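You operate a simulated robot arm through the tools that you are given. There is no shell and no other tool. Be economical: measure what you need, move in short steps, check, and stop when the job is done.

The job below is to be done with a simulated two-armed robot. You get a single attempt, and the scene is never put back.

JOB
Stand both latch plugs from the table in the green caddy and lift it onto the blue cabinet.
Fine: move the code block off the cabinet to the table. Set down upright: teal latch plug, orange latch plug.
Where things are to end (x, y in the base frame): code block within 6 cm of [48, -8].
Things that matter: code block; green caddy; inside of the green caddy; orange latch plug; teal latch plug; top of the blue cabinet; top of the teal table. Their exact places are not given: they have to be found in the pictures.

It is judged by the outcome, as a careful person would: the job done as asked, and still so three seconds after it is handed in. It fails if anything else is knocked over, pushed out of place, dropped, spilled or broken.

ROBOT AND FRAMES
Two 7-joint arms with two-finger parallel grippers on one trunk, on a base that drives. Base frame: it is fixed to the floor where the robot stands at the start and does not move with it; the origin is under the middle of the robot, x ahead of it, y to its left, z up; the surface under the hand at the start is at about z = 72. Units: cm, degrees, N and s.
The left shoulder is at the start at [2.3, 17.4, 148.7], the right one opposite. With the tool pointing down near the work surface each hand reaches from about 10 to 32 cm from the robot's upright axis, wherever it stands, measured 20 degrees to its own side. Places, roughly: inside of the green caddy [30, -30, 70]; top of the blue cabinet [40, 10, 90]; top of the teal table [40, 0, 70]. Payload 3.6 kg a hand.
The tool frame of a hand sits at the grasp point between the pads (the TCP): z along the fingers, y along the line on which they close. The tips reach 3 cm beyond it. Largest opening 11 cm; finger width 2, thickness 1; the body of the gripper, 4.8 by 11.2 cm, starts 5.5 cm behind the TCP.
Orientation is that of the tool frame in the base frame, as a unit quaternion [x, y, z, w]. With the fingers straight down and closing along the base's y, the tool's x points along the base's -x, its y along +y and its z along -z.

CONTROLS
- The arms move only by the tool jog_arm. It takes "left_increments", "right_increments" or both (then of equal length, played together; a hand with none holds still); each is a list of rows, each an object (a shift or turn left out is 0, a gripper value left out holds the last) with "delta_pos": the shift along the tool's x, y, z in cm, a list of three; "rotation": the turn, a rotation vector about the tool's x, y, z in rad, a list of three; "claw": the gripper command, from -1 (shut) to 1 (fully open), values between in proportion. In form: [{"delta_pos": [tx, ty, tz], "rotation": [ax, ay, az], "claw": claw}, ...]. A call has 1 to 10 rows; each row is the pose to reach, as a shift and turn from the pose commanded when the call began, along the tool's axes at that moment. Rows are played at 5 a second. More than 5 cm and 8.6 degrees between two rows, or a gripper value outside its range, and nothing of the call is played. Where a pose cannot be reached the arm comes as near as it can. A force on the tool above 40 N (or 10 N above the force at the start of the call, whichever is more), or a blocked arm, ends the call early, and 0.2 s more pass. The fingers move at their own pace (about 15.3 cm/s each) and stop on an object; they squeeze with about 32 N. The grip force told is the motor's: it shows also when the fingers shut on nothing. Time passes only in rows, and 0.2 s behind the last, so rows that repeat a pose let the fingers close. It gives the time, the measured TCP pose, the force on the tool (base axes), the opening and the grip force at its end, in the units of the frame above (readings bear some noise), with the torque about the TCP (base axes, N m) and any sound that the robot's microphone picked up.
- Cameras (640 x 400 px; columns grow to the right, rows downward): "scene" is now at [7.15, -1.35, 161.63]; the picture's right is [-0.22, -0.97, 0.00], its down [-0.90, 0.21, -0.39] and it looks along [0.38, -0.09, -0.92] (base axes); focal length 250 px, centre (320, 200). "left" rides on the left gripper at [7.2, -1.7, -10.3] in its tool frame; the picture's right is [0.23, 0.97, 0.00], its down [-0.76, 0.18, -0.62] and it looks along [-0.61, 0.14, 0.78] (tool axes); focal length 222 px, centre (320, 200). "right" rides on the right gripper at [7.2, 1.7, -10.3] in its tool frame; the picture's right is [-0.23, 0.97, 0.00], its down [-0.76, -0.18, -0.62] and it looks along [-0.61, -0.14, 0.78] (tool axes); focal length 222 px, centre (320, 200).
- capture(camera): a new picture of that camera. The clock stands still meanwhile.
- slide_trunk(by): slides the trunk up (or, below 0, down) by that many cm; the arms and the scene camera ride with it, the base frame stays. It gives what a move gives, with no picture.
- roll_base(legs): drives the robot by 1 to 6 legs, each [ahead, left, turn to the left] in cm, cm and degrees, along the robot's own axes; the way and the turn of a leg run together, so that a leg with both is an arc; at most 150 cm and 180 degrees a leg. The arms and the cameras ride along, it lands a little off, and it stops where it bumps. It gives what a move gives.
- turn_head(pan, tilt): turns the head with the scene camera to pan (to the left, within 86 degrees either way) and tilt (down, from -29 to 69), counted from straight ahead of the robot. It gives what a move gives.
- measure_at(camera, pixels): there is no depth. For up to 12 entries [column, row, z] of the newest picture of that camera ("zoom" is the newest enlarged one), the place [x, y] in the base frame at which the ray of that pixel passes the height z, good to about 0.2 cm. The clock stands still meanwhile.
- enlarge(camera, box): a new picture of the part [left, top, right, bottom] of that camera's present view, enlarged. The clock stands still meanwhile.
- hand_in(): hands the job in; it is judged then, once.

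Work in short steps. Measure before you move; look again where a grasp or a placing could have gone wrong, and mend it. You have 80 turns and 70 pictures in all, those below and enlarged ones among them. Open the grippers and draw the arms clear of the work before you hand the job in, unless the task says otherwise; then end with one line.

The tools are called after "Emit:" by a JSON object that holds its "api" and its "payload". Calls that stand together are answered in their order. jog_arm: Moves the arms, as the interface text tells. Its arguments: {"type":"object","properties":{"left_increments":{"type":"array","items":{"type":"object","properties":{"delta_pos":{"type":"array","items":{"type":"number"}},"rotation":{"type":"array","items":{"type":"number"}},"claw":{"type":"number"}}}},"right_increments":{"type":"array","items":{"type":"object","properties":{"delta_pos":{"type":"array","items":{"type":"number"}},"rotation":{"type":"array","items":{"type":"number"}},"claw":{"type":"number"}}}}},"required":[]} The other tools are called the same way: slide_trunk (by) slides the trunk up or down; roll_base (legs) drives the base; turn_head (pan, tilt) turns the head that bears the scene camera; capture (camera) takes a picture; measure_at (camera, pixels) gives the place at which the rays of pixels pass given heights; enlarge (camera, box) takes an enlarged picture of a part of a camera's view; hand_in () hands the job in.

At the start:

```text
time: 0.0
left_tcp_pos: [34.73, -2.03, 112.5]
left_orientation: [0.0, 1.0, 0.0, 0.0]
left_contact_force: [-0.6, 0.5, -0.4]
left_ft_torque: [0.0, 0.02, -0.01]
left_width: 10.99
left_gripper_force: 0.1
right_tcp_pos: [33.44, -33.66, 109.38]
right_orientation: [0.0, 1.0, 0.0, 0.0]
right_contact_force: [-0.2, -0.2, 0.3]
right_ft_torque: [0.02, 0.01, 0.0]
right_width: 11.0
right_gripper_force: 0.0
trunk travel left (down, up): [-60.0, 16.3]
robot x, y, heading: [-0.3, 0.16, 0.2]
head pan, tilt: [-12.9, 67.3]
```

scene: 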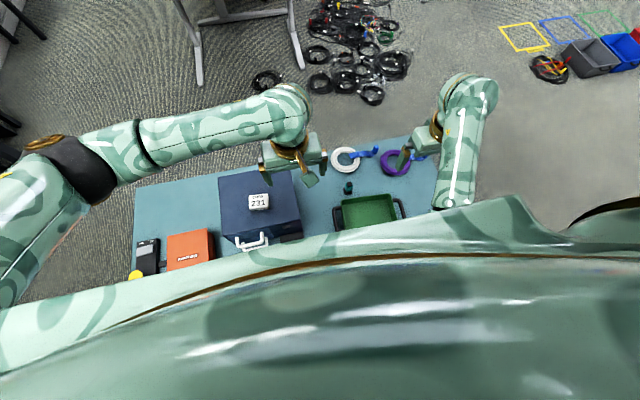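
right: 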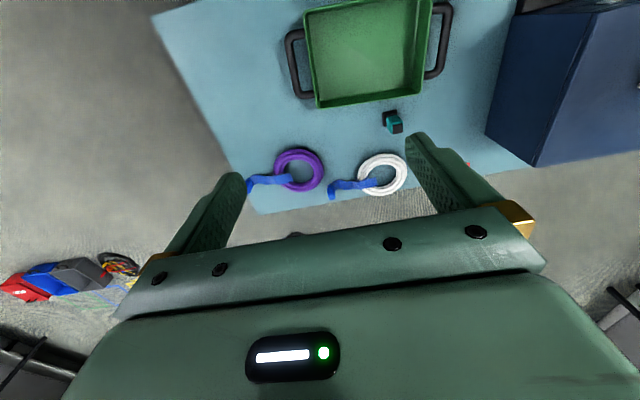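
left: 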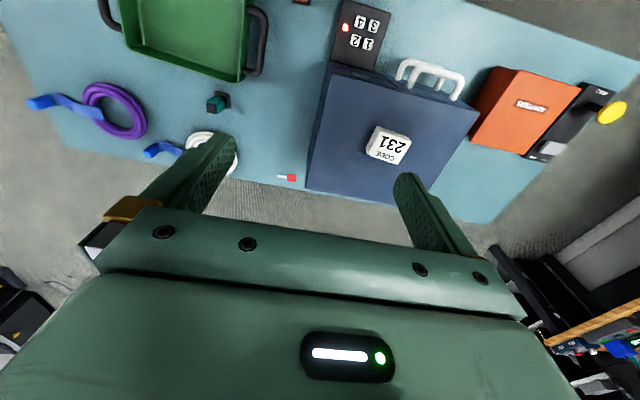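

The left picture shows the caddy, the cabinet with the code block, a teal plug at (217,102), and small reddish items at (287,177) and (300,0). I enlarge to identify them.

Emit:
{"api": "enlarge", "payload": {"camera": "left", "box": [100, 0, 420, 200]}}

Emit:
{"api": "enlarge", "payload": {"camera": "scene", "box": [120, 120, 440, 320]}}

Emit:
{"api": "measure_at", "payload": {"camera": "left", "pixels": [[217, 102, 72], [287, 177, 72], [300, 0, 72], [388, 145, 90], [245, 80, 72], [125, 10, 72], [310, 185, 90], [405, 205, 90], [478, 110, 90], [328, 65, 90]]}}

```text
2.00 times, centred on (260, 100) of left
```

zoom: 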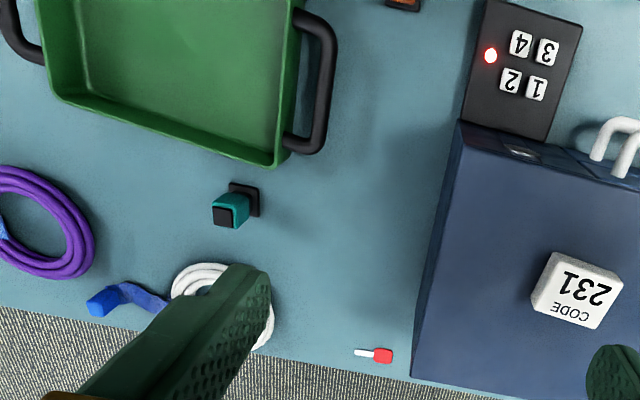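

```text
2.00 times, centred on (280, 220) of scene
```

zoom: 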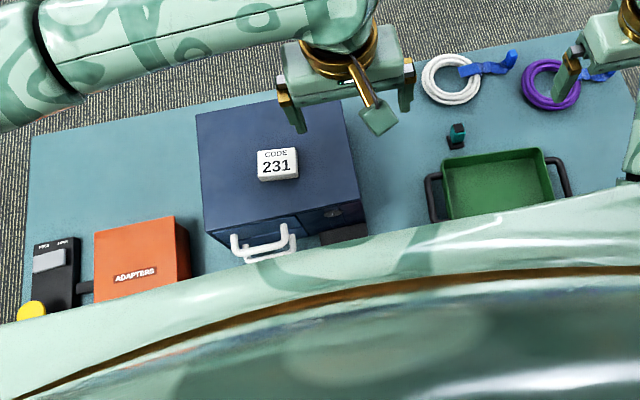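

```text
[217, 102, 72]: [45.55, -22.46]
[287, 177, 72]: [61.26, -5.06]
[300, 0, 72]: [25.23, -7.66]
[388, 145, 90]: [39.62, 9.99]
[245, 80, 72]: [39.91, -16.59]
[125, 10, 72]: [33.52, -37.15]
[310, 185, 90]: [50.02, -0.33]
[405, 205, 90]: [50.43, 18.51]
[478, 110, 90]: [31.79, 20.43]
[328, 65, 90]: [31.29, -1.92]
```

The orange plug seems to be at the near side, at about (25,-8), hidden from the scene camera by the trunk. I back the base off to see the whole table.

Emit:
{"api": "roll_base", "payload": {"legs": [[-30, 0, 0]]}}

Emit:
{"api": "turn_head", "payload": {"pan": -5, "tilt": 50}}

Emit:
{"api": "capture", "payload": {"camera": "scene"}}

Emit:
{"api": "capture", "payload": {"camera": "left"}}

Emit:
{"api": "capture", "payload": {"camera": "right"}}

```text
time: 2.0
left_tcp_pos: [5.09, -2.03, 112.46]
left_orientation: [-0.002, 1.0, 0.0, -0.001]
left_contact_force: [-0.7, -0.1, 0.0]
left_ft_torque: [-0.01, -0.07, -0.03]
left_width: 11.01
left_gripper_force: 0.0
right_tcp_pos: [3.94, -33.51, 109.34]
right_orientation: [-0.002, 1.0, 0.0, 0.0]
right_contact_force: [-0.8, 0.1, -0.7]
right_ft_torque: [-0.02, -0.01, 0.0]
right_width: 11.01
right_gripper_force: 0.1
trunk travel left (down, up): [-60.0, 16.3]
robot x, y, heading: [-29.69, 0.12, 0.3]
head pan, tilt: [-12.9, 67.3]
```

```text
time: 2.8
left_tcp_pos: [5.25, -1.99, 112.58]
left_orientation: [-0.002, 1.0, 0.0, 0.0]
left_contact_force: [-0.5, -0.2, 1.0]
left_ft_torque: [-0.02, -0.02, 0.0]
left_width: 11.01
left_gripper_force: 0.0
right_tcp_pos: [3.95, -33.56, 109.31]
right_orientation: [-0.001, 1.0, -0.001, 0.0]
right_contact_force: [-0.6, 0.9, -0.9]
right_ft_torque: [0.02, 0.02, -0.01]
right_width: 10.97
right_gripper_force: 0.0
trunk travel left (down, up): [-60.0, 16.3]
robot x, y, heading: [-29.78, 0.11, 0.3]
head pan, tilt: [-5.0, 50.0]
```

```text
64 pictures are left
```

scene: 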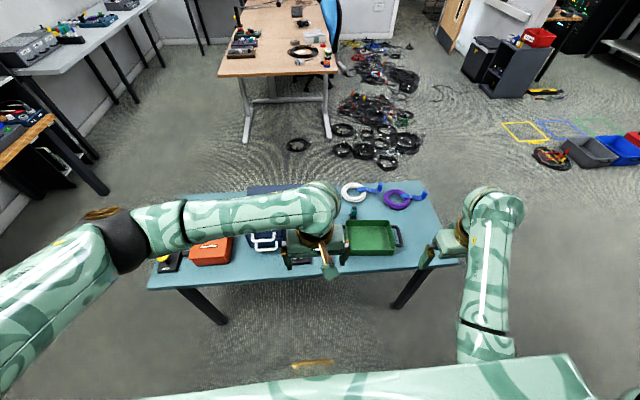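

```text
63 pictures are left
```

left: 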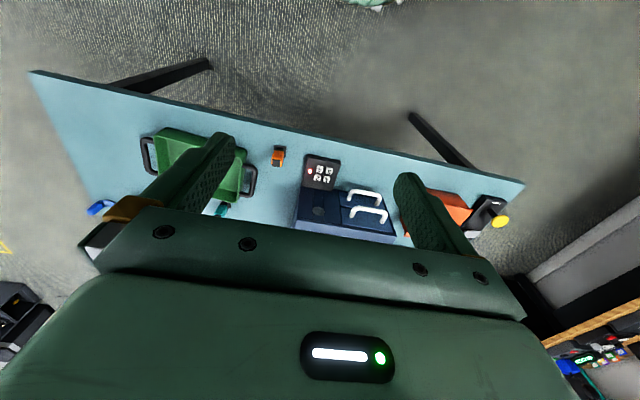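

```text
62 pictures are left
```

right: 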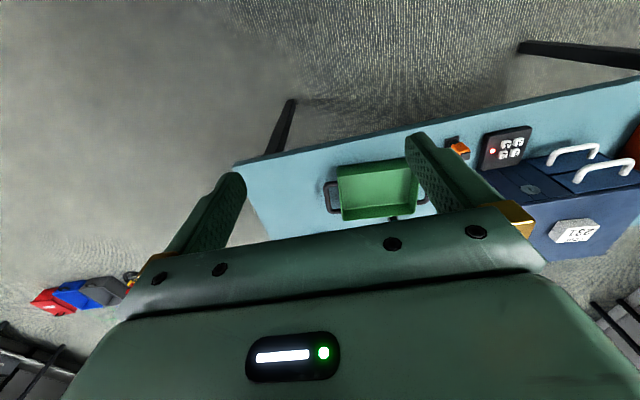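

The whole table is in view now; the orange plug stands at (279,155) of left. I zoom and measure.

Emit:
{"api": "enlarge", "payload": {"camera": "left", "box": [130, 110, 330, 235]}}

Emit:
{"api": "enlarge", "payload": {"camera": "right", "box": [310, 110, 510, 235]}}

Emit:
{"api": "measure_at", "payload": {"camera": "left", "pixels": [[278, 165, 70], [279, 147, 76], [35, 72, 70], [523, 184, 70], [223, 210, 72]]}}

Emit:
{"api": "measure_at", "payload": {"camera": "right", "pixels": [[461, 157, 70], [449, 141, 76], [335, 168, 75], [417, 157, 75], [344, 220, 75], [235, 163, 70], [640, 75, 70]]}}

```text
3.20 times, centred on (230, 172) of left
```

zoom: 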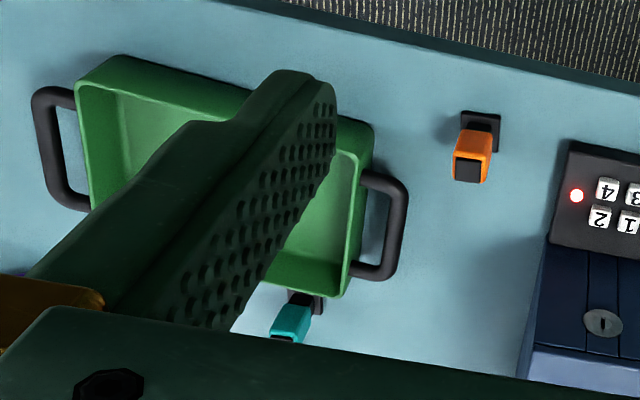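

```text
3.20 times, centred on (410, 172) of right
```

zoom: 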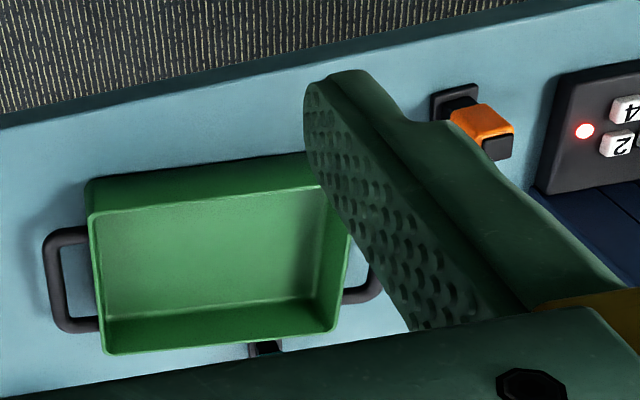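

```text
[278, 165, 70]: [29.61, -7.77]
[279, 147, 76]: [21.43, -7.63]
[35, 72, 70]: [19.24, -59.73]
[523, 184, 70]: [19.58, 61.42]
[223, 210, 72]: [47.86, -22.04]
```

```text
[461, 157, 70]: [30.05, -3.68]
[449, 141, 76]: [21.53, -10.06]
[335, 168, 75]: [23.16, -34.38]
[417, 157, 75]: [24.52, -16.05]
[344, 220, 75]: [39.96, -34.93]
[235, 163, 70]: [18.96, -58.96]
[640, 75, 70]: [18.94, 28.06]
```

I triangulate the plug bases and the caddy rim from both hand cameras to pin down the heights.

Emit:
{"api": "measure_at", "payload": {"camera": "left", "pixels": [[280, 150, 68], [280, 150, 70], [280, 150, 72], [280, 150, 74], [249, 150, 74], [249, 150, 76], [249, 150, 78], [238, 202, 76], [277, 163, 78], [277, 163, 76]]}}

Emit:
{"api": "measure_at", "payload": {"camera": "right", "pixels": [[452, 142, 68], [452, 142, 70], [452, 142, 72], [452, 142, 74], [339, 177, 76], [343, 220, 76], [466, 156, 78], [466, 156, 76], [343, 177, 74]]}}

```text
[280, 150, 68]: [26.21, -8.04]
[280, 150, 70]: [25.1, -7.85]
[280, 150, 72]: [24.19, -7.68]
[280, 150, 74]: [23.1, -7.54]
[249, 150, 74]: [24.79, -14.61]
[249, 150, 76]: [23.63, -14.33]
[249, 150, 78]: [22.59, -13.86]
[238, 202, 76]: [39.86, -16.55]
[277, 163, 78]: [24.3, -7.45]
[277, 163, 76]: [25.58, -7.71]
```

```text
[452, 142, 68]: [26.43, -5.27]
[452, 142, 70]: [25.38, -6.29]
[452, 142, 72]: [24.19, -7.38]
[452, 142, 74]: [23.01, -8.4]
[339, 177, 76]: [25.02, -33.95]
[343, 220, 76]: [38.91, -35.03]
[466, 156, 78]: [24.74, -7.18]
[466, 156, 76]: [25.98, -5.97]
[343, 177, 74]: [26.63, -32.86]
```

Table top is about z=72, orange plug base at (24.2,-7.5), top ≈78. Now back toward the table to fetch the code block with the left hand.

Emit:
{"api": "roll_base", "payload": {"legs": [[36, 0, 0]]}}

Emit:
{"api": "jog_arm", "payload": {"left_increments": [{"delta_pos": [0, 4, 0]}, {"delta_pos": [0, 8, 2]}, {"delta_pos": [0, 12, 4]}]}}

Emit:
{"api": "capture", "payload": {"camera": "left"}}

Emit:
{"api": "capture", "payload": {"camera": "right"}}

```text
time: 5.3
left_tcp_pos: [38.99, -1.06, 112.79]
left_orientation: [-0.005, 1.0, -0.002, 0.004]
left_contact_force: [-1.2, 0.4, -0.5]
left_ft_torque: [-0.03, 0.0, -0.02]
left_width: 10.96
left_gripper_force: 0.0
right_tcp_pos: [38.07, -32.53, 109.74]
right_orientation: [-0.006, 1.0, -0.001, 0.004]
right_contact_force: [-0.1, -0.1, 0.6]
right_ft_torque: [-0.03, 0.0, -0.03]
right_width: 11.0
right_gripper_force: 0.1
trunk travel left (down, up): [-60.0, 16.3]
robot x, y, heading: [5.02, 0.81, 0.8]
head pan, tilt: [-5.0, 50.0]
stopped in leg 1: the robot was blocked; the commanded pose is now the measured one
```

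```text
time: 6.1
left_tcp_pos: [38.86, 11.12, 109.05]
left_orientation: [-0.003, 1.0, -0.003, 0.006]
left_contact_force: [0.6, 0.5, 0.6]
left_ft_torque: [-0.01, 0.02, -0.02]
left_width: 11.0
left_gripper_force: 0.0
right_tcp_pos: [37.84, -32.61, 109.87]
right_orientation: [-0.005, 1.0, -0.002, 0.006]
right_contact_force: [0.1, -0.1, -0.1]
right_ft_torque: [-0.02, 0.02, 0.0]
right_width: 11.01
right_gripper_force: 0.0
trunk travel left (down, up): [-60.0, 16.3]
robot x, y, heading: [5.6, 0.21, 0.6]
head pan, tilt: [-5.0, 50.0]
```

```text
59 pictures are left
```

left: 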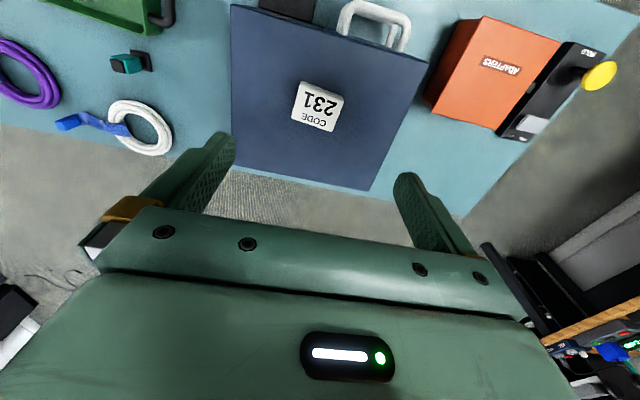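

```text
58 pictures are left
```

right: 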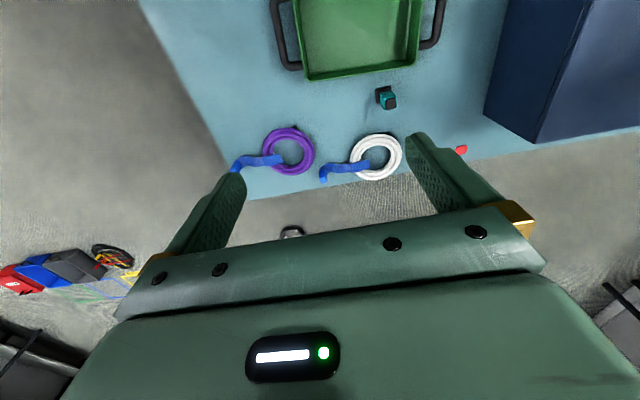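

The base is blocked at x≈5. I check that the table hasn't shifted and locate the block and cabinet from here.

Emit:
{"api": "measure_at", "payload": {"camera": "left", "pixels": [[305, 81, 92.5], [343, 99, 92.5], [332, 131, 92.5], [292, 119, 92.5], [231, 4, 90], [429, 63, 90], [367, 190, 90], [231, 167, 90], [144, 61, 72], [138, 112, 73]]}}

Emit:
{"api": "measure_at", "payload": {"camera": "right", "pixels": [[382, 95, 72], [390, 103, 78], [306, 80, 76], [410, 62, 76], [537, 143, 90], [584, 0, 90], [461, 149, 72]]}}

Emit:
{"api": "enlarge", "payload": {"camera": "left", "box": [80, 0, 400, 200]}}

```text
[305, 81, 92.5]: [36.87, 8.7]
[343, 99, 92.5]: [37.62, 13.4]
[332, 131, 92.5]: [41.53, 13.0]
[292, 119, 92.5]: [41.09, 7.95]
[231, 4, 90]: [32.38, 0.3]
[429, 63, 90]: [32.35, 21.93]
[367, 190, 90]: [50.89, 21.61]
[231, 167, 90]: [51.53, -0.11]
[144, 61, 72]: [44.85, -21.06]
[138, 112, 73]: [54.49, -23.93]
```

```text
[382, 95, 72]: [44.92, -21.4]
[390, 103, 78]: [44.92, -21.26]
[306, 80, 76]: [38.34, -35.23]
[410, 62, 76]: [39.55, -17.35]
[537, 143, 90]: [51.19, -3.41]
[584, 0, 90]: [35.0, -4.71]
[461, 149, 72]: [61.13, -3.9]
```

```text
2.00 times, centred on (240, 100) of left
```

zoom: 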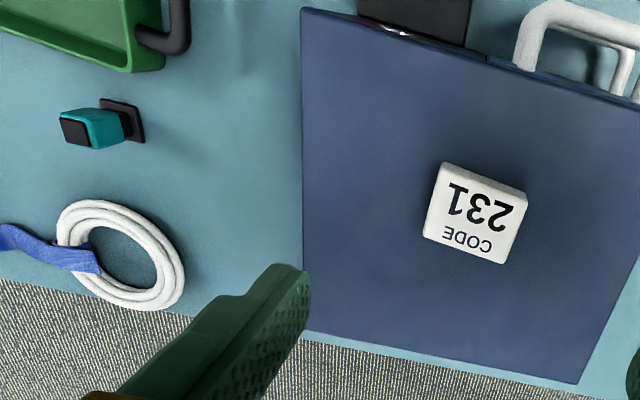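

Cabinet top triangulates to z≈87.3, spanning x 32.5–53, y −1–23; block ≈(40,10.9), turned about −8°. I lower the trunk 12 cm for reach and align the left hand over the block.

Emit:
{"api": "roll_base", "payload": {"legs": [[-1.2, 0, 0]]}}

Emit:
{"api": "slide_trunk", "payload": {"by": -12}}

Emit:
{"api": "jog_arm", "payload": {"left_increments": [{"delta_pos": [-1.5, 0, 0], "rotation": [0, 0, 0.13]}, {"delta_pos": [-2.3, 0, 0], "rotation": [0, 0, 0.13]}]}}

Emit:
{"api": "capture", "payload": {"camera": "left"}}

```text
time: 6.8
left_tcp_pos: [39.15, 10.84, 108.86]
left_orientation: [-0.005, 1.0, -0.001, 0.004]
left_contact_force: [0.2, 0.0, 0.2]
left_ft_torque: [-0.02, 0.0, 0.0]
left_width: 11.0
left_gripper_force: 0.0
right_tcp_pos: [38.18, -32.73, 109.66]
right_orientation: [-0.004, 1.0, 0.001, 0.004]
right_contact_force: [0.2, 0.0, -0.3]
right_ft_torque: [0.02, -0.02, -0.01]
right_width: 11.01
right_gripper_force: 0.1
trunk travel left (down, up): [-60.0, 16.3]
robot x, y, heading: [5.01, 0.06, 0.7]
head pan, tilt: [-5.0, 50.0]
stopped in leg 1: the robot was blocked; the commanded pose is now the measured one
```

```text
time: 7.9
left_tcp_pos: [39.11, 10.64, 98.56]
left_orientation: [-0.005, 1.0, -0.001, 0.002]
left_contact_force: [0.1, -0.6, -0.4]
left_ft_torque: [0.0, -0.02, -0.02]
left_width: 11.01
left_gripper_force: 0.0
right_tcp_pos: [37.76, -39.91, 101.24]
right_orientation: [0.013, 0.997, -0.076, 0.001]
right_contact_force: [1.3, 0.1, 0.4]
right_ft_torque: [-0.03, -0.02, 0.01]
right_width: 11.0
right_gripper_force: 0.1
trunk travel left (down, up): [-49.9, 26.5]
robot x, y, heading: [4.89, 0.23, 0.4]
head pan, tilt: [-5.0, 50.0]
stopped: the arm was blocked; the commanded pose is now the measured one
```

```text
time: 8.5
left_tcp_pos: [41.31, 10.52, 98.72]
left_orientation: [0.062, 0.998, 0.0, 0.002]
left_contact_force: [-0.9, 0.1, -0.2]
left_ft_torque: [0.0, -0.01, 0.0]
left_width: 11.03
left_gripper_force: 0.0
right_tcp_pos: [37.65, -39.85, 101.26]
right_orientation: [0.013, 0.997, -0.075, 0.002]
right_contact_force: [0.2, -0.4, -0.9]
right_ft_torque: [0.0, 0.0, 0.01]
right_width: 10.99
right_gripper_force: 0.0
trunk travel left (down, up): [-49.9, 26.5]
robot x, y, heading: [4.69, 0.53, 0.6]
head pan, tilt: [-5.0, 50.0]
```

```text
56 pictures are left
```

left: 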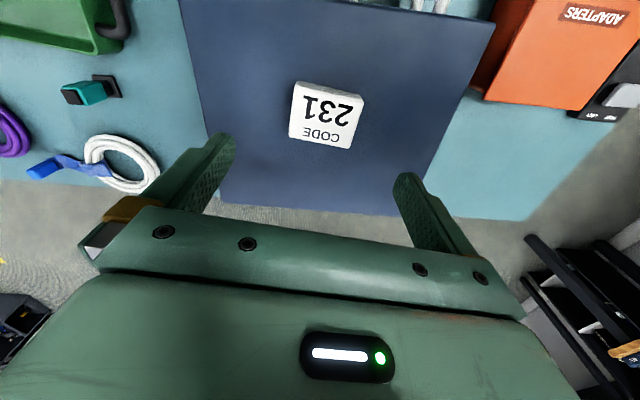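

The right hand got displaced when the trunk slid and backing was blocked too; I look with the scene camera at what the right arm touches.

Emit:
{"api": "turn_head", "payload": {"pan": -40, "tilt": 55}}

Emit:
{"api": "capture", "payload": {"camera": "scene"}}

Emit:
{"api": "capture", "payload": {"camera": "right"}}

```text
time: 9.5
left_tcp_pos: [41.22, 10.6, 98.72]
left_orientation: [0.061, 0.998, 0.0, 0.002]
left_contact_force: [0.4, -1.2, -0.3]
left_ft_torque: [0.01, 0.02, 0.04]
left_width: 11.03
left_gripper_force: 0.1
right_tcp_pos: [37.6, -39.85, 101.32]
right_orientation: [0.013, 0.997, -0.075, 0.001]
right_contact_force: [-0.5, 0.6, -0.1]
right_ft_torque: [-0.02, 0.0, 0.04]
right_width: 10.99
right_gripper_force: 0.0
trunk travel left (down, up): [-49.9, 26.5]
robot x, y, heading: [5.13, 0.34, 0.5]
head pan, tilt: [-40.0, 55.0]
```

```text
55 pictures are left
```

scene: 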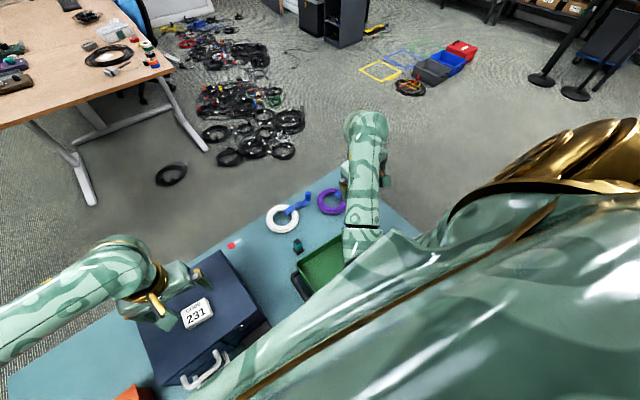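

```text
54 pictures are left
```

right: 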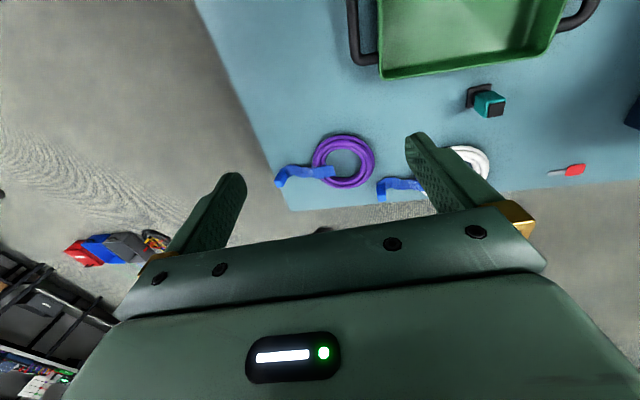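

I check whether the caddy has moved relative to before.

Emit:
{"api": "measure_at", "payload": {"camera": "right", "pixels": [[381, 78, 76], [525, 58, 76], [479, 94, 72], [490, 100, 78]]}}

Emit:
{"api": "measure_at", "payload": {"camera": "left", "pixels": [[328, 125, 90], [303, 81, 90], [363, 95, 90], [352, 148, 90], [289, 134, 90]]}}

```text
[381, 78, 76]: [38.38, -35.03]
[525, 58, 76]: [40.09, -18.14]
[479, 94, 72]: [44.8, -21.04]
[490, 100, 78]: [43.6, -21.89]
```

```text
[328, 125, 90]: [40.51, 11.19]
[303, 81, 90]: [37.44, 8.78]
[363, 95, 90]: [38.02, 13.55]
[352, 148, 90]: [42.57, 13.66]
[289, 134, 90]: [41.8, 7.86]
```

Nothing has moved. To find what blocks the right arm I look down its side with the head.

Emit:
{"api": "turn_head", "payload": {"pan": -75, "tilt": 62}}

Emit:
{"api": "capture", "payload": {"camera": "scene"}}

```text
time: 10.5
left_tcp_pos: [41.27, 10.67, 98.72]
left_orientation: [0.061, 0.998, -0.001, 0.002]
left_contact_force: [0.2, 0.1, 0.8]
left_ft_torque: [0.0, -0.04, 0.0]
left_width: 10.99
left_gripper_force: 0.1
right_tcp_pos: [37.47, -39.93, 101.32]
right_orientation: [0.013, 0.997, -0.074, 0.002]
right_contact_force: [0.5, 0.8, -0.4]
right_ft_torque: [0.02, -0.02, 0.01]
right_width: 11.01
right_gripper_force: 0.0
trunk travel left (down, up): [-49.9, 26.5]
robot x, y, heading: [4.87, 0.39, 0.4]
head pan, tilt: [-75.0, 62.0]
```

```text
53 pictures are left
```

scene: 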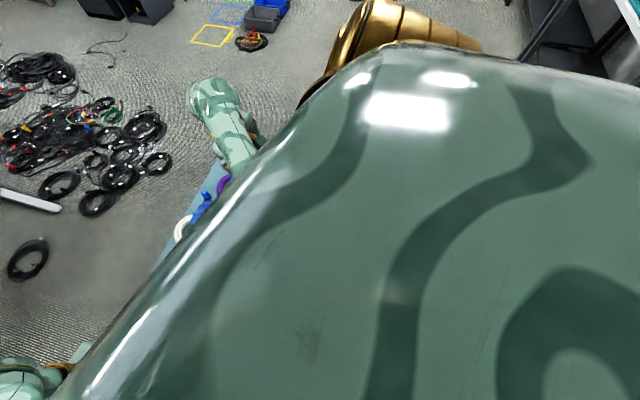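

The chest hides the elbow; I leave the right arm alone for now. The left hand is over the block, so I descend on it (block ≈(40.0,11.0), top ≈90).

Emit:
{"api": "jog_arm", "payload": {"left_increments": [{"delta_pos": [1.23, 0.2, 2]}, {"delta_pos": [1.23, 0.2, 5]}, {"delta_pos": [1.23, 0.2, 7]}, {"delta_pos": [1.23, 0.2, 7]}]}}

Emit:
{"api": "capture", "payload": {"camera": "left"}}

```text
time: 11.5
left_tcp_pos: [40.16, 10.97, 91.57]
left_orientation: [0.062, 0.998, 0.0, 0.002]
left_contact_force: [-0.1, -0.9, 0.8]
left_ft_torque: [0.02, 0.02, 0.03]
left_width: 10.99
left_gripper_force: 0.1
right_tcp_pos: [37.62, -39.89, 101.31]
right_orientation: [0.013, 0.997, -0.075, 0.002]
right_contact_force: [0.3, 0.1, 0.5]
right_ft_torque: [0.01, 0.0, -0.01]
right_width: 11.01
right_gripper_force: 0.0
trunk travel left (down, up): [-49.9, 26.5]
robot x, y, heading: [5.28, 0.12, 0.7]
head pan, tilt: [-75.0, 62.0]
```

```text
52 pictures are left
```

left: 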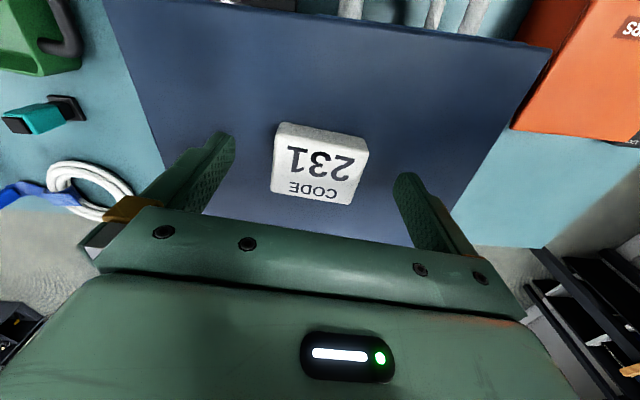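

Fingers straddle the block well. Lower 0.8 cm more and close.

Emit:
{"api": "jog_arm", "payload": {"left_increments": [{"delta_pos": [0, 0, 0.8]}, {"delta_pos": [0, 0, 0.8], "claw": -1}, {"delta_pos": [0, 0, 0.8], "claw": -1}, {"delta_pos": [0, 0, 0.8], "claw": -1}, {"delta_pos": [0, 0, 0.8], "claw": -1}]}}

Emit:
{"api": "jog_arm", "payload": {"left_increments": [{"delta_pos": [0, 0, -2]}, {"delta_pos": [0, 0, -5]}, {"delta_pos": [0, 0, -8]}]}}

Emit:
{"api": "capture", "payload": {"camera": "left"}}

```text
time: 12.7
left_tcp_pos: [40.1, 11.07, 90.94]
left_orientation: [0.061, 0.998, 0.0, 0.002]
left_contact_force: [-0.8, -0.8, 3.6]
left_ft_torque: [0.07, -0.01, -0.05]
left_width: 5.9
left_gripper_force: 32.0
right_tcp_pos: [37.6, -40.05, 101.29]
right_orientation: [0.013, 0.997, -0.075, 0.002]
right_contact_force: [0.6, 0.4, -0.1]
right_ft_torque: [-0.05, 0.0, -0.03]
right_width: 10.98
right_gripper_force: 0.0
trunk travel left (down, up): [-49.9, 26.5]
robot x, y, heading: [5.04, -0.06, 0.4]
head pan, tilt: [-75.0, 62.0]
```

```text
time: 13.5
left_tcp_pos: [40.05, 11.21, 99.1]
left_orientation: [0.06, 0.998, 0.0, 0.002]
left_contact_force: [-0.2, -0.4, -0.6]
left_ft_torque: [-0.04, -0.01, 0.0]
left_width: 5.9
left_gripper_force: 32.0
right_tcp_pos: [37.62, -39.96, 101.23]
right_orientation: [0.014, 0.997, -0.075, 0.001]
right_contact_force: [-0.3, -1.1, 0.1]
right_ft_torque: [0.0, 0.0, 0.05]
right_width: 11.02
right_gripper_force: 0.0
trunk travel left (down, up): [-49.9, 26.5]
robot x, y, heading: [5.19, 0.3, 0.7]
head pan, tilt: [-75.0, 62.0]
```

```text
51 pictures are left
```

left: 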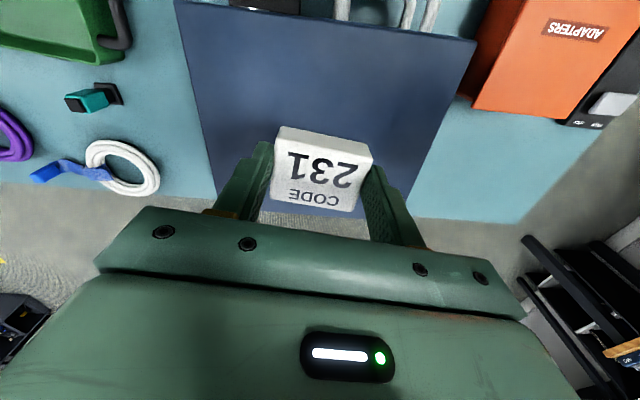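

The block is held (5.9 cm). I shift the base right a little, then carry the block toward (48,-9).

Emit:
{"api": "roll_base", "payload": {"legs": [[-2, -12, 0]]}}

Emit:
{"api": "jog_arm", "payload": {"left_increments": [{"delta_pos": [-3, -2, 0]}, {"delta_pos": [-6, -5, 0]}, {"delta_pos": [-9, -7, 0]}, {"delta_pos": [-9, -7, 0]}]}}

```text
time: 14.8
left_tcp_pos: [38.77, -0.94, 98.87]
left_orientation: [0.061, 0.998, 0.0, -0.001]
left_contact_force: [-0.6, -0.2, -1.0]
left_ft_torque: [0.04, -0.03, -0.02]
left_width: 5.9
left_gripper_force: 32.1
right_tcp_pos: [36.23, -51.98, 100.97]
right_orientation: [0.013, 0.997, -0.075, -0.002]
right_contact_force: [-0.6, -0.7, -0.1]
right_ft_torque: [0.0, -0.01, 0.0]
right_width: 10.99
right_gripper_force: 0.1
trunk travel left (down, up): [-49.9, 26.5]
robot x, y, heading: [3.13, -11.95, 0.5]
head pan, tilt: [-75.0, 62.0]
```

```text
time: 15.8
left_tcp_pos: [46.93, -9.02, 98.64]
left_orientation: [0.061, 0.998, -0.001, -0.002]
left_contact_force: [-0.9, 0.2, -1.0]
left_ft_torque: [-0.02, -0.02, 0.02]
left_width: 5.92
left_gripper_force: 32.4
right_tcp_pos: [36.37, -52.01, 101.12]
right_orientation: [0.012, 0.997, -0.075, -0.002]
right_contact_force: [-1.0, 0.7, -0.2]
right_ft_torque: [0.02, 0.01, 0.01]
right_width: 10.99
right_gripper_force: 0.0
trunk travel left (down, up): [-49.9, 26.5]
robot x, y, heading: [3.29, -12.0, 0.3]
head pan, tilt: [-75.0, 62.0]
```

Reach is fine at (47,-9). I lower toward the table, pausing just above it.

Emit:
{"api": "jog_arm", "payload": {"left_increments": [{"delta_pos": [-0.5, -0.3, 4]}, {"delta_pos": [-0.5, -0.3, 8]}, {"delta_pos": [-0.5, -0.3, 12]}, {"delta_pos": [-0.5, -0.3, 16]}, {"delta_pos": [-0.5, -0.3, 19]}, {"delta_pos": [-0.5, -0.3, 21]}, {"delta_pos": [-0.5, -0.3, 21]}]}}

Emit:
{"api": "capture", "payload": {"camera": "left"}}

```text
time: 17.4
left_tcp_pos: [46.43, -8.09, 79.7]
left_orientation: [0.062, 0.998, 0.0, -0.001]
left_contact_force: [-0.3, 0.5, -1.1]
left_ft_torque: [-0.03, 0.01, 0.02]
left_width: 5.91
left_gripper_force: 32.5
left hand out of reach, approached as far as the arm can: row 5, 6, 7
right_tcp_pos: [36.33, -52.06, 101.07]
right_orientation: [0.013, 0.997, -0.076, -0.003]
right_contact_force: [-0.4, 0.0, -0.3]
right_ft_torque: [0.0, -0.03, -0.01]
right_width: 10.99
right_gripper_force: 0.1
trunk travel left (down, up): [-49.9, 26.5]
robot x, y, heading: [3.03, -11.71, 0.4]
head pan, tilt: [-75.0, 62.0]
```

```text
50 pictures are left
```

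left: 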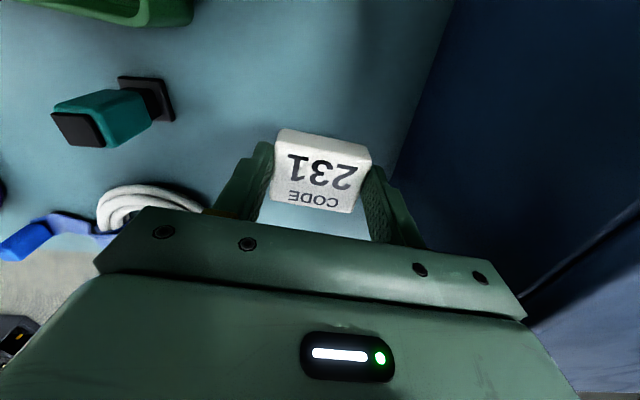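

At z 79.7 the reach ends. I lower the trunk by 4.3 cm so that the block comes to about the table height.

Emit:
{"api": "slide_trunk", "payload": {"by": -3.5}}

```text
time: 18.1
left_tcp_pos: [46.39, -8.09, 76.32]
left_orientation: [0.061, 0.998, 0.0, -0.002]
left_contact_force: [-0.7, -0.3, -0.6]
left_ft_torque: [0.03, 0.02, 0.02]
left_width: 5.9
left_gripper_force: 32.2
right_tcp_pos: [35.8, -56.66, 99.33]
right_orientation: [0.033, 0.992, -0.123, -0.003]
right_contact_force: [-0.8, 0.6, -0.4]
right_ft_torque: [0.01, 0.0, 0.0]
right_width: 11.04
right_gripper_force: 0.1
trunk travel left (down, up): [-46.4, 30.0]
robot x, y, heading: [3.23, -11.41, 0.6]
head pan, tilt: [-75.0, 62.0]
```

The block is ~1 cm above the table. The right arm is being pushed aside again, so I finish lowering by jogging the left hand slightly nearer and down.

Emit:
{"api": "jog_arm", "payload": {"left_increments": [{"delta_pos": [0.5, 0, 0.5]}, {"delta_pos": [1, 0, 1.0]}, {"delta_pos": [1, 0, 1.0]}]}}

Emit:
{"api": "capture", "payload": {"camera": "left"}}

Emit:
{"api": "capture", "payload": {"camera": "right"}}

```text
time: 18.9
left_tcp_pos: [45.58, -8.15, 75.58]
left_orientation: [0.061, 0.998, -0.002, 0.001]
left_contact_force: [10.9, 1.5, 32.0]
left_ft_torque: [0.07, -0.33, 0.0]
left_width: 5.94
left_gripper_force: 31.9
right_tcp_pos: [35.83, -56.48, 99.32]
right_orientation: [0.034, 0.992, -0.12, -0.001]
right_contact_force: [-0.1, -0.2, -0.7]
right_ft_torque: [0.0, 0.0, 0.0]
right_width: 11.0
right_gripper_force: 0.1
trunk travel left (down, up): [-46.4, 30.0]
robot x, y, heading: [2.9, -11.88, 0.6]
head pan, tilt: [-75.0, 62.0]
```

```text
49 pictures are left
```

left: 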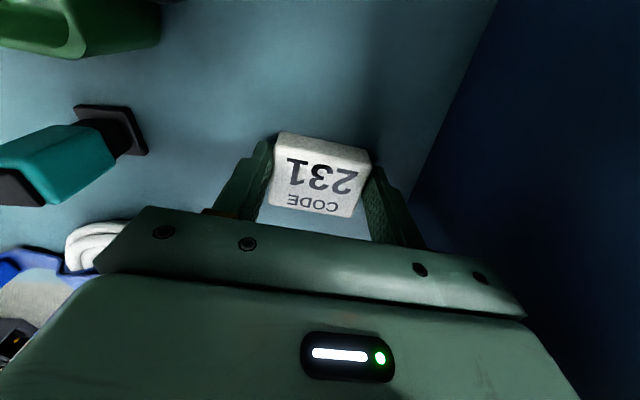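

```text
48 pictures are left
```

right: 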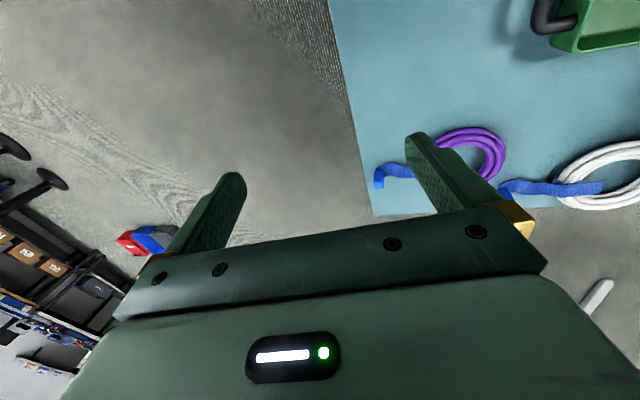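

The block rests on the table at (45.6,-8.2) (2.4 cm off goal). I release with a partial opening and rise.

Emit:
{"api": "jog_arm", "payload": {"left_increments": [{"delta_pos": [0, 0, -0.3]}, {"delta_pos": [0, 0, -0.3], "claw": 0.35}, {"delta_pos": [0, 0, -0.3], "claw": 0.35}, {"delta_pos": [0, 0, -3]}, {"delta_pos": [0, 0, -7]}, {"delta_pos": [0, 0, -11]}, {"delta_pos": [0, 0, -15]}]}}

Emit:
{"api": "capture", "payload": {"camera": "left"}}

```text
time: 20.2
left_tcp_pos: [47.88, -5.19, 83.56]
left_orientation: [0.042, 0.999, 0.019, 0.014]
left_contact_force: [-11.8, -40.3, -9.9]
left_ft_torque: [-0.4, -0.06, 0.78]
left_width: 5.4
left_gripper_force: 0.1
right_tcp_pos: [35.72, -57.52, 99.25]
right_orientation: [0.038, 0.992, -0.121, 0.001]
right_contact_force: [0.3, -1.3, -0.3]
right_ft_torque: [0.04, 0.01, 0.0]
right_width: 11.0
right_gripper_force: 0.0
trunk travel left (down, up): [-46.4, 30.0]
robot x, y, heading: [3.66, -11.91, 0.0]
head pan, tilt: [-75.0, 62.0]
stopped in row 6 (left hand): the force on the tool passed its limit at 58 N (the readings are from after the stop); the commanded pose is now the measured one
```

```text
47 pictures are left
```

left: 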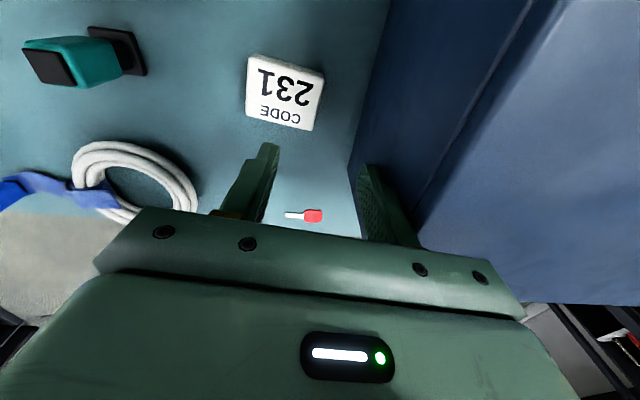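

While rising, the hand drifted in y and a finger touched the cabinet side. I move away from it (−y) and then up.

Emit:
{"api": "jog_arm", "payload": {"left_increments": [{"delta_pos": [0.3, -1.5, -0.5]}, {"delta_pos": [1, -3.5, -1]}, {"delta_pos": [1, -3.5, -5]}, {"delta_pos": [1, -3.5, -9]}, {"delta_pos": [1, -3.5, -13]}, {"delta_pos": [1, -3.5, -17]}, {"delta_pos": [1, -3.5, -21]}]}}

Emit:
{"api": "capture", "payload": {"camera": "left"}}

```text
time: 20.6
left_tcp_pos: [47.84, -5.01, 83.52]
left_orientation: [0.041, 0.999, 0.021, 0.016]
left_contact_force: [-15.1, -41.7, -8.3]
left_ft_torque: [-0.34, -0.09, 0.94]
left_width: 5.29
left_gripper_force: 0.1
right_tcp_pos: [35.47, -57.82, 99.53]
right_orientation: [0.04, 0.992, -0.123, 0.002]
right_contact_force: [0.4, -0.3, -1.2]
right_ft_torque: [0.0, 0.02, -0.03]
right_width: 11.01
right_gripper_force: 0.0
trunk travel left (down, up): [-46.4, 30.0]
robot x, y, heading: [3.28, -11.84, -0.3]
head pan, tilt: [-75.0, 62.0]
stopped in row 1 (left hand): the force on the tool passed its limit at 57 N (the readings are from after the stop); the commanded pose is now the measured one
```

```text
46 pictures are left
```

left: 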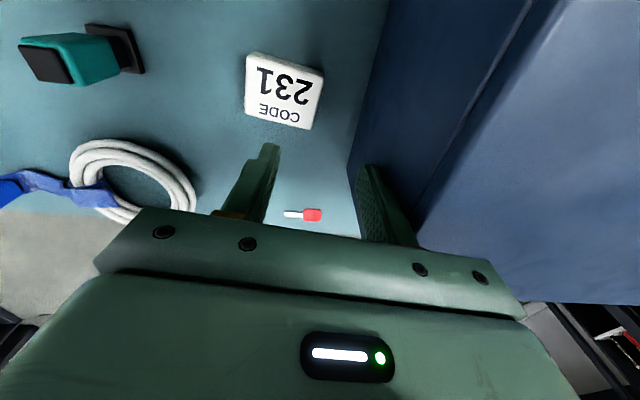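

The finger is wedged against the cabinet side while opening; I close the gripper to free it before moving.

Emit:
{"api": "jog_arm", "payload": {"left_increments": [{"claw": -0.3}, {"claw": -0.3}]}}

Emit:
{"api": "turn_head", "payload": {"pan": 25, "tilt": 55}}

Emit:
{"api": "capture", "payload": {"camera": "scene"}}

```text
time: 21.2
left_tcp_pos: [47.95, -4.21, 83.69]
left_orientation: [0.041, 0.999, 0.024, 0.017]
left_contact_force: [1.1, -8.0, 4.8]
left_ft_torque: [0.12, 0.06, -0.02]
left_width: 3.46
left_gripper_force: 0.0
right_tcp_pos: [35.87, -57.01, 99.65]
right_orientation: [0.038, 0.992, -0.123, 0.001]
right_contact_force: [0.1, 0.3, 0.0]
right_ft_torque: [-0.04, 0.02, -0.03]
right_width: 11.01
right_gripper_force: 0.1
trunk travel left (down, up): [-46.4, 30.0]
robot x, y, heading: [3.2, -11.52, -0.0]
head pan, tilt: [-75.0, 62.0]
```

```text
time: 22.9
left_tcp_pos: [47.94, -4.28, 83.45]
left_orientation: [0.04, 0.999, 0.024, 0.016]
left_contact_force: [2.8, -6.5, 1.8]
left_ft_torque: [0.06, 0.06, 0.01]
left_width: 3.6
left_gripper_force: 0.0
right_tcp_pos: [35.71, -57.16, 99.73]
right_orientation: [0.038, 0.992, -0.123, 0.001]
right_contact_force: [1.1, 0.0, 0.7]
right_ft_torque: [-0.01, 0.0, 0.01]
right_width: 11.0
right_gripper_force: 0.0
trunk travel left (down, up): [-46.4, 30.0]
robot x, y, heading: [3.18, -11.83, -0.0]
head pan, tilt: [25.0, 55.0]
```

```text
45 pictures are left
```

scene: 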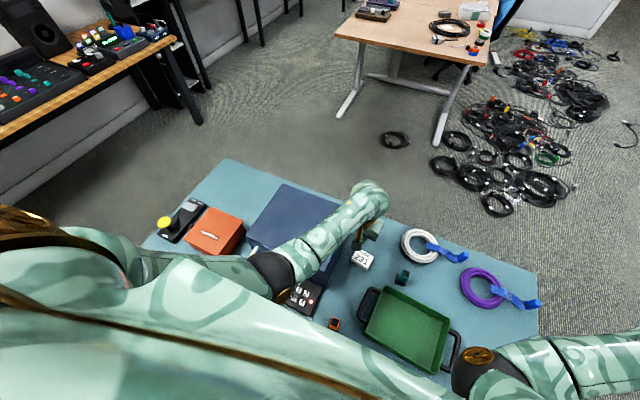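

The left elbow/forearm is low and close to the cabinet. Raising the trunk lifts everything clear.

Emit:
{"api": "slide_trunk", "payload": {"by": 14}}

Emit:
{"api": "capture", "payload": {"camera": "left"}}

Emit:
{"api": "capture", "payload": {"camera": "scene"}}

```text
time: 23.4
left_tcp_pos: [47.96, -3.56, 83.83]
left_orientation: [0.039, 0.999, 0.028, 0.015]
left_contact_force: [3.9, -31.5, -10.4]
left_ft_torque: [-0.28, -0.15, 0.19]
left_width: 2.31
left_gripper_force: 0.1
right_tcp_pos: [35.41, -57.96, 100.6]
right_orientation: [0.042, 0.991, -0.126, 0.0]
right_contact_force: [-1.0, -0.2, -0.5]
right_ft_torque: [0.0, -0.01, -0.05]
right_width: 11.0
right_gripper_force: 0.2
trunk travel left (down, up): [-47.3, 29.0]
robot x, y, heading: [3.37, -12.23, -0.2]
head pan, tilt: [25.0, 55.0]
stopped: the force on the tool passed its limit at 45 N (the readings are from after the stop); the commanded pose is now the measured one
```

```text
44 pictures are left
```

left: 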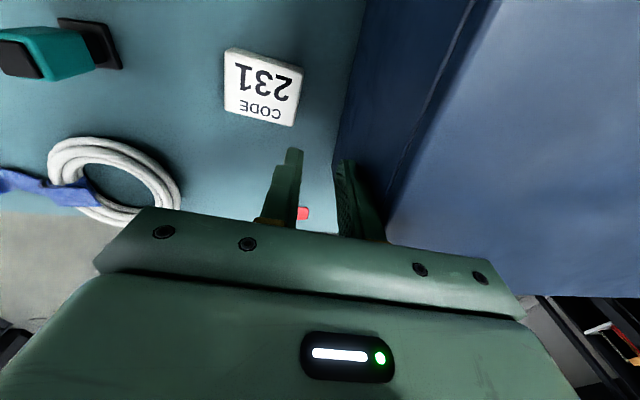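

```text
43 pictures are left
```

scene: 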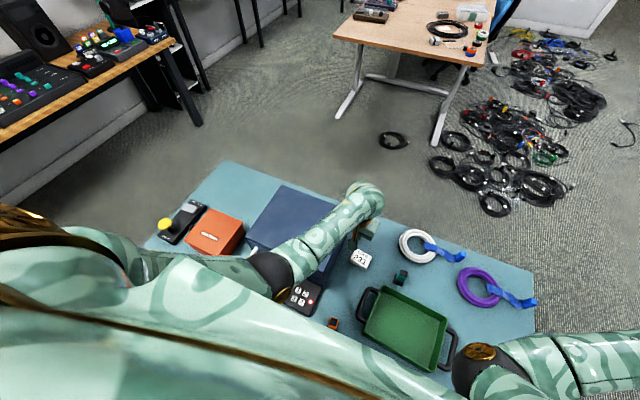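

The hand is pushed toward +y whenever things rise; I zoom in on the left elbow near the cabinet's handle.

Emit:
{"api": "enlarge", "payload": {"camera": "scene", "box": [200, 180, 400, 305]}}

Emit:
{"api": "enlarge", "payload": {"camera": "scene", "box": [320, 260, 540, 400]}}

Emit:
{"api": "measure_at", "payload": {"camera": "scene", "pixels": [[270, 270, 87], [270, 270, 100], [475, 355, 80], [360, 315, 76], [282, 185, 87.3], [340, 202, 87.3]]}}

```text
3.20 times, centred on (300, 242) of scene
```

zoom: 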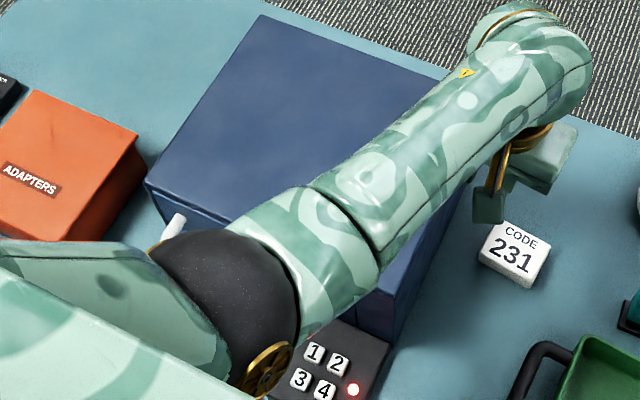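

```text
2.86 times, centred on (430, 330) of scene
```

zoom: 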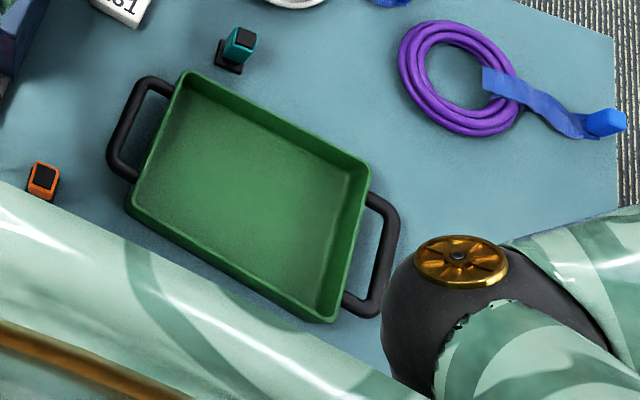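

```text
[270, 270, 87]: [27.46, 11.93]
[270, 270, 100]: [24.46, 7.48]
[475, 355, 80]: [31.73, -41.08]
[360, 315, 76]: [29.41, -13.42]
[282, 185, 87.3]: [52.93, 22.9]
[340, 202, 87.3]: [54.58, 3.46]
```

Left elbow sits between handle and keypad, right elbow is down at the table: the trunk is too low. I close the left gripper and drive 2.5 cm to the right to free the finger, then raise.

Emit:
{"api": "jog_arm", "payload": {"left_increments": [{"claw": -1}, {"claw": -1}]}}

Emit:
{"api": "roll_base", "payload": {"legs": [[0, -2.5, 0]]}}

```text
time: 24.0
left_tcp_pos: [47.73, -2.87, 83.72]
left_orientation: [0.038, 0.999, 0.031, 0.013]
left_contact_force: [-0.6, -0.3, 0.0]
left_ft_torque: [0.02, 0.04, 0.01]
left_width: 0.0
left_gripper_force: 31.7
right_tcp_pos: [35.5, -57.64, 100.66]
right_orientation: [0.04, 0.991, -0.128, 0.001]
right_contact_force: [-0.5, 0.4, 0.5]
right_ft_torque: [0.0, 0.02, 0.01]
right_width: 10.99
right_gripper_force: 0.1
trunk travel left (down, up): [-47.3, 29.0]
robot x, y, heading: [3.09, -11.74, 0.0]
head pan, tilt: [25.0, 55.0]
```

```text
time: 24.8
left_tcp_pos: [47.68, -5.59, 83.75]
left_orientation: [0.037, 0.999, 0.031, 0.013]
left_contact_force: [0.3, -0.2, 0.1]
left_ft_torque: [0.0, 0.0, -0.04]
left_width: 0.0
left_gripper_force: 32.2
right_tcp_pos: [35.64, -60.13, 100.58]
right_orientation: [0.04, 0.991, -0.127, 0.001]
right_contact_force: [0.6, -0.4, 0.1]
right_ft_torque: [0.02, 0.02, 0.01]
right_width: 10.98
right_gripper_force: 0.0
trunk travel left (down, up): [-47.3, 29.0]
robot x, y, heading: [3.2, -14.35, -0.2]
head pan, tilt: [25.0, 55.0]
```

Freed with no force. Now raise the trunk.

Emit:
{"api": "slide_trunk", "payload": {"by": 18}}

Emit:
{"api": "capture", "payload": {"camera": "scene"}}

```text
time: 25.8
left_tcp_pos: [47.79, -1.77, 90.1]
left_orientation: [0.026, 0.998, 0.055, 0.012]
left_contact_force: [-0.2, 0.0, -0.7]
left_ft_torque: [0.0, -0.02, -0.04]
left_width: 0.0
left_gripper_force: 32.1
right_tcp_pos: [35.35, -60.7, 108.52]
right_orientation: [0.045, 0.99, -0.134, 0.003]
right_contact_force: [-0.4, 0.3, 0.6]
right_ft_torque: [-0.02, -0.03, 0.0]
right_width: 11.04
right_gripper_force: 0.0
trunk travel left (down, up): [-54.5, 21.8]
robot x, y, heading: [2.97, -14.58, -0.2]
head pan, tilt: [25.0, 55.0]
stopped: the force on the tool passed its limit at 53 N (the readings are from after the stop); the commanded pose is now the measured one
```

```text
40 pictures are left
```

scene: 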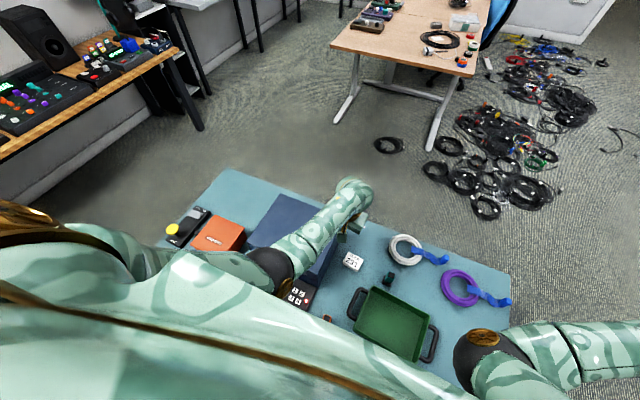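

The hand drifted +y again as the trunk rose; something holds the left elbow. I zoom on it.

Emit:
{"api": "enlarge", "payload": {"camera": "scene", "box": [220, 220, 340, 320]}}

Emit:
{"api": "capture", "payload": {"camera": "left"}}

```text
4.00 times, centred on (280, 270) of scene
```

zoom: 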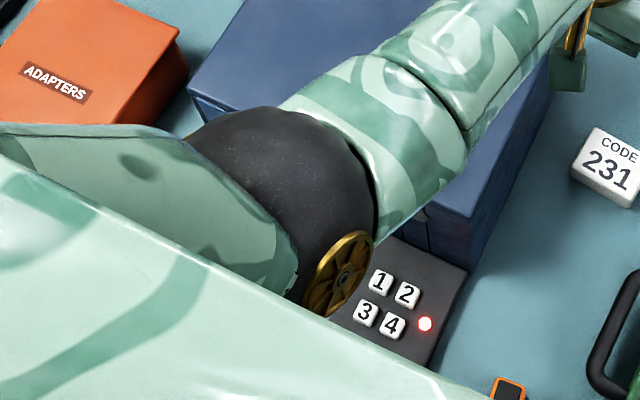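

```text
38 pictures are left
```

left: 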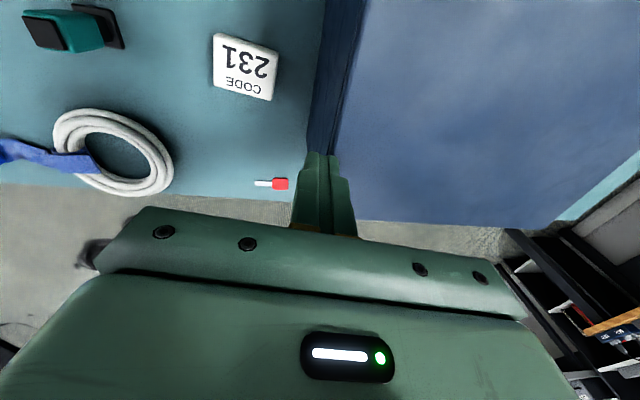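

I back the base off diagonally so the elbow leaves the cabinet front, with the hand sliding away from the cabinet side.

Emit:
{"api": "roll_base", "payload": {"legs": [[-4, -1.5, 0]]}}

Emit:
{"api": "capture", "payload": {"camera": "scene"}}

```text
time: 26.7
left_tcp_pos: [43.74, -3.37, 89.87]
left_orientation: [0.026, 0.998, 0.054, 0.01]
left_contact_force: [0.1, -0.1, -0.5]
left_ft_torque: [0.01, 0.02, -0.01]
left_width: 0.0
left_gripper_force: 32.1
right_tcp_pos: [31.23, -62.1, 108.18]
right_orientation: [0.043, 0.99, -0.133, 0.002]
right_contact_force: [-0.2, -0.1, -0.3]
right_ft_torque: [0.04, -0.02, 0.01]
right_width: 11.0
right_gripper_force: 0.0
trunk travel left (down, up): [-54.5, 21.8]
robot x, y, heading: [-0.6, -15.91, -0.2]
head pan, tilt: [25.0, 55.0]
```

```text
37 pictures are left
```

scene: 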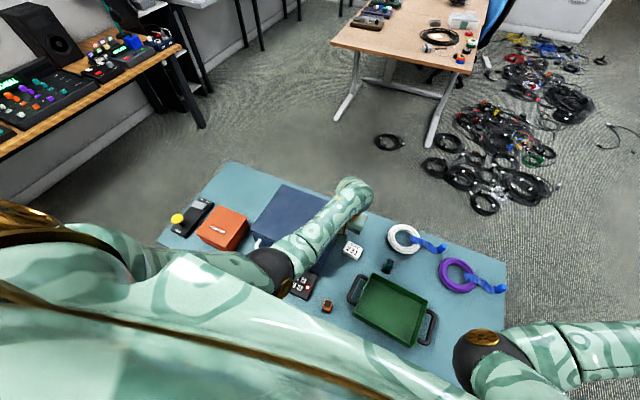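

That moved rigidly, no force. Raise the trunk again.

Emit:
{"api": "slide_trunk", "payload": {"by": 14}}

```text
time: 28.3
left_tcp_pos: [44.19, 3.64, 103.25]
left_orientation: [0.005, 0.995, 0.102, 0.009]
left_contact_force: [0.6, -0.3, -0.5]
left_ft_torque: [0.0, -0.05, 0.0]
left_width: 0.04
left_gripper_force: 32.3
right_tcp_pos: [31.27, -62.58, 122.57]
right_orientation: [0.046, 0.989, -0.138, 0.002]
right_contact_force: [0.6, -0.1, 0.1]
right_ft_torque: [0.03, 0.03, -0.02]
right_width: 10.97
right_gripper_force: 0.1
trunk travel left (down, up): [-68.5, 7.8]
robot x, y, heading: [-0.71, -15.64, -0.2]
head pan, tilt: [25.0, 55.0]
```

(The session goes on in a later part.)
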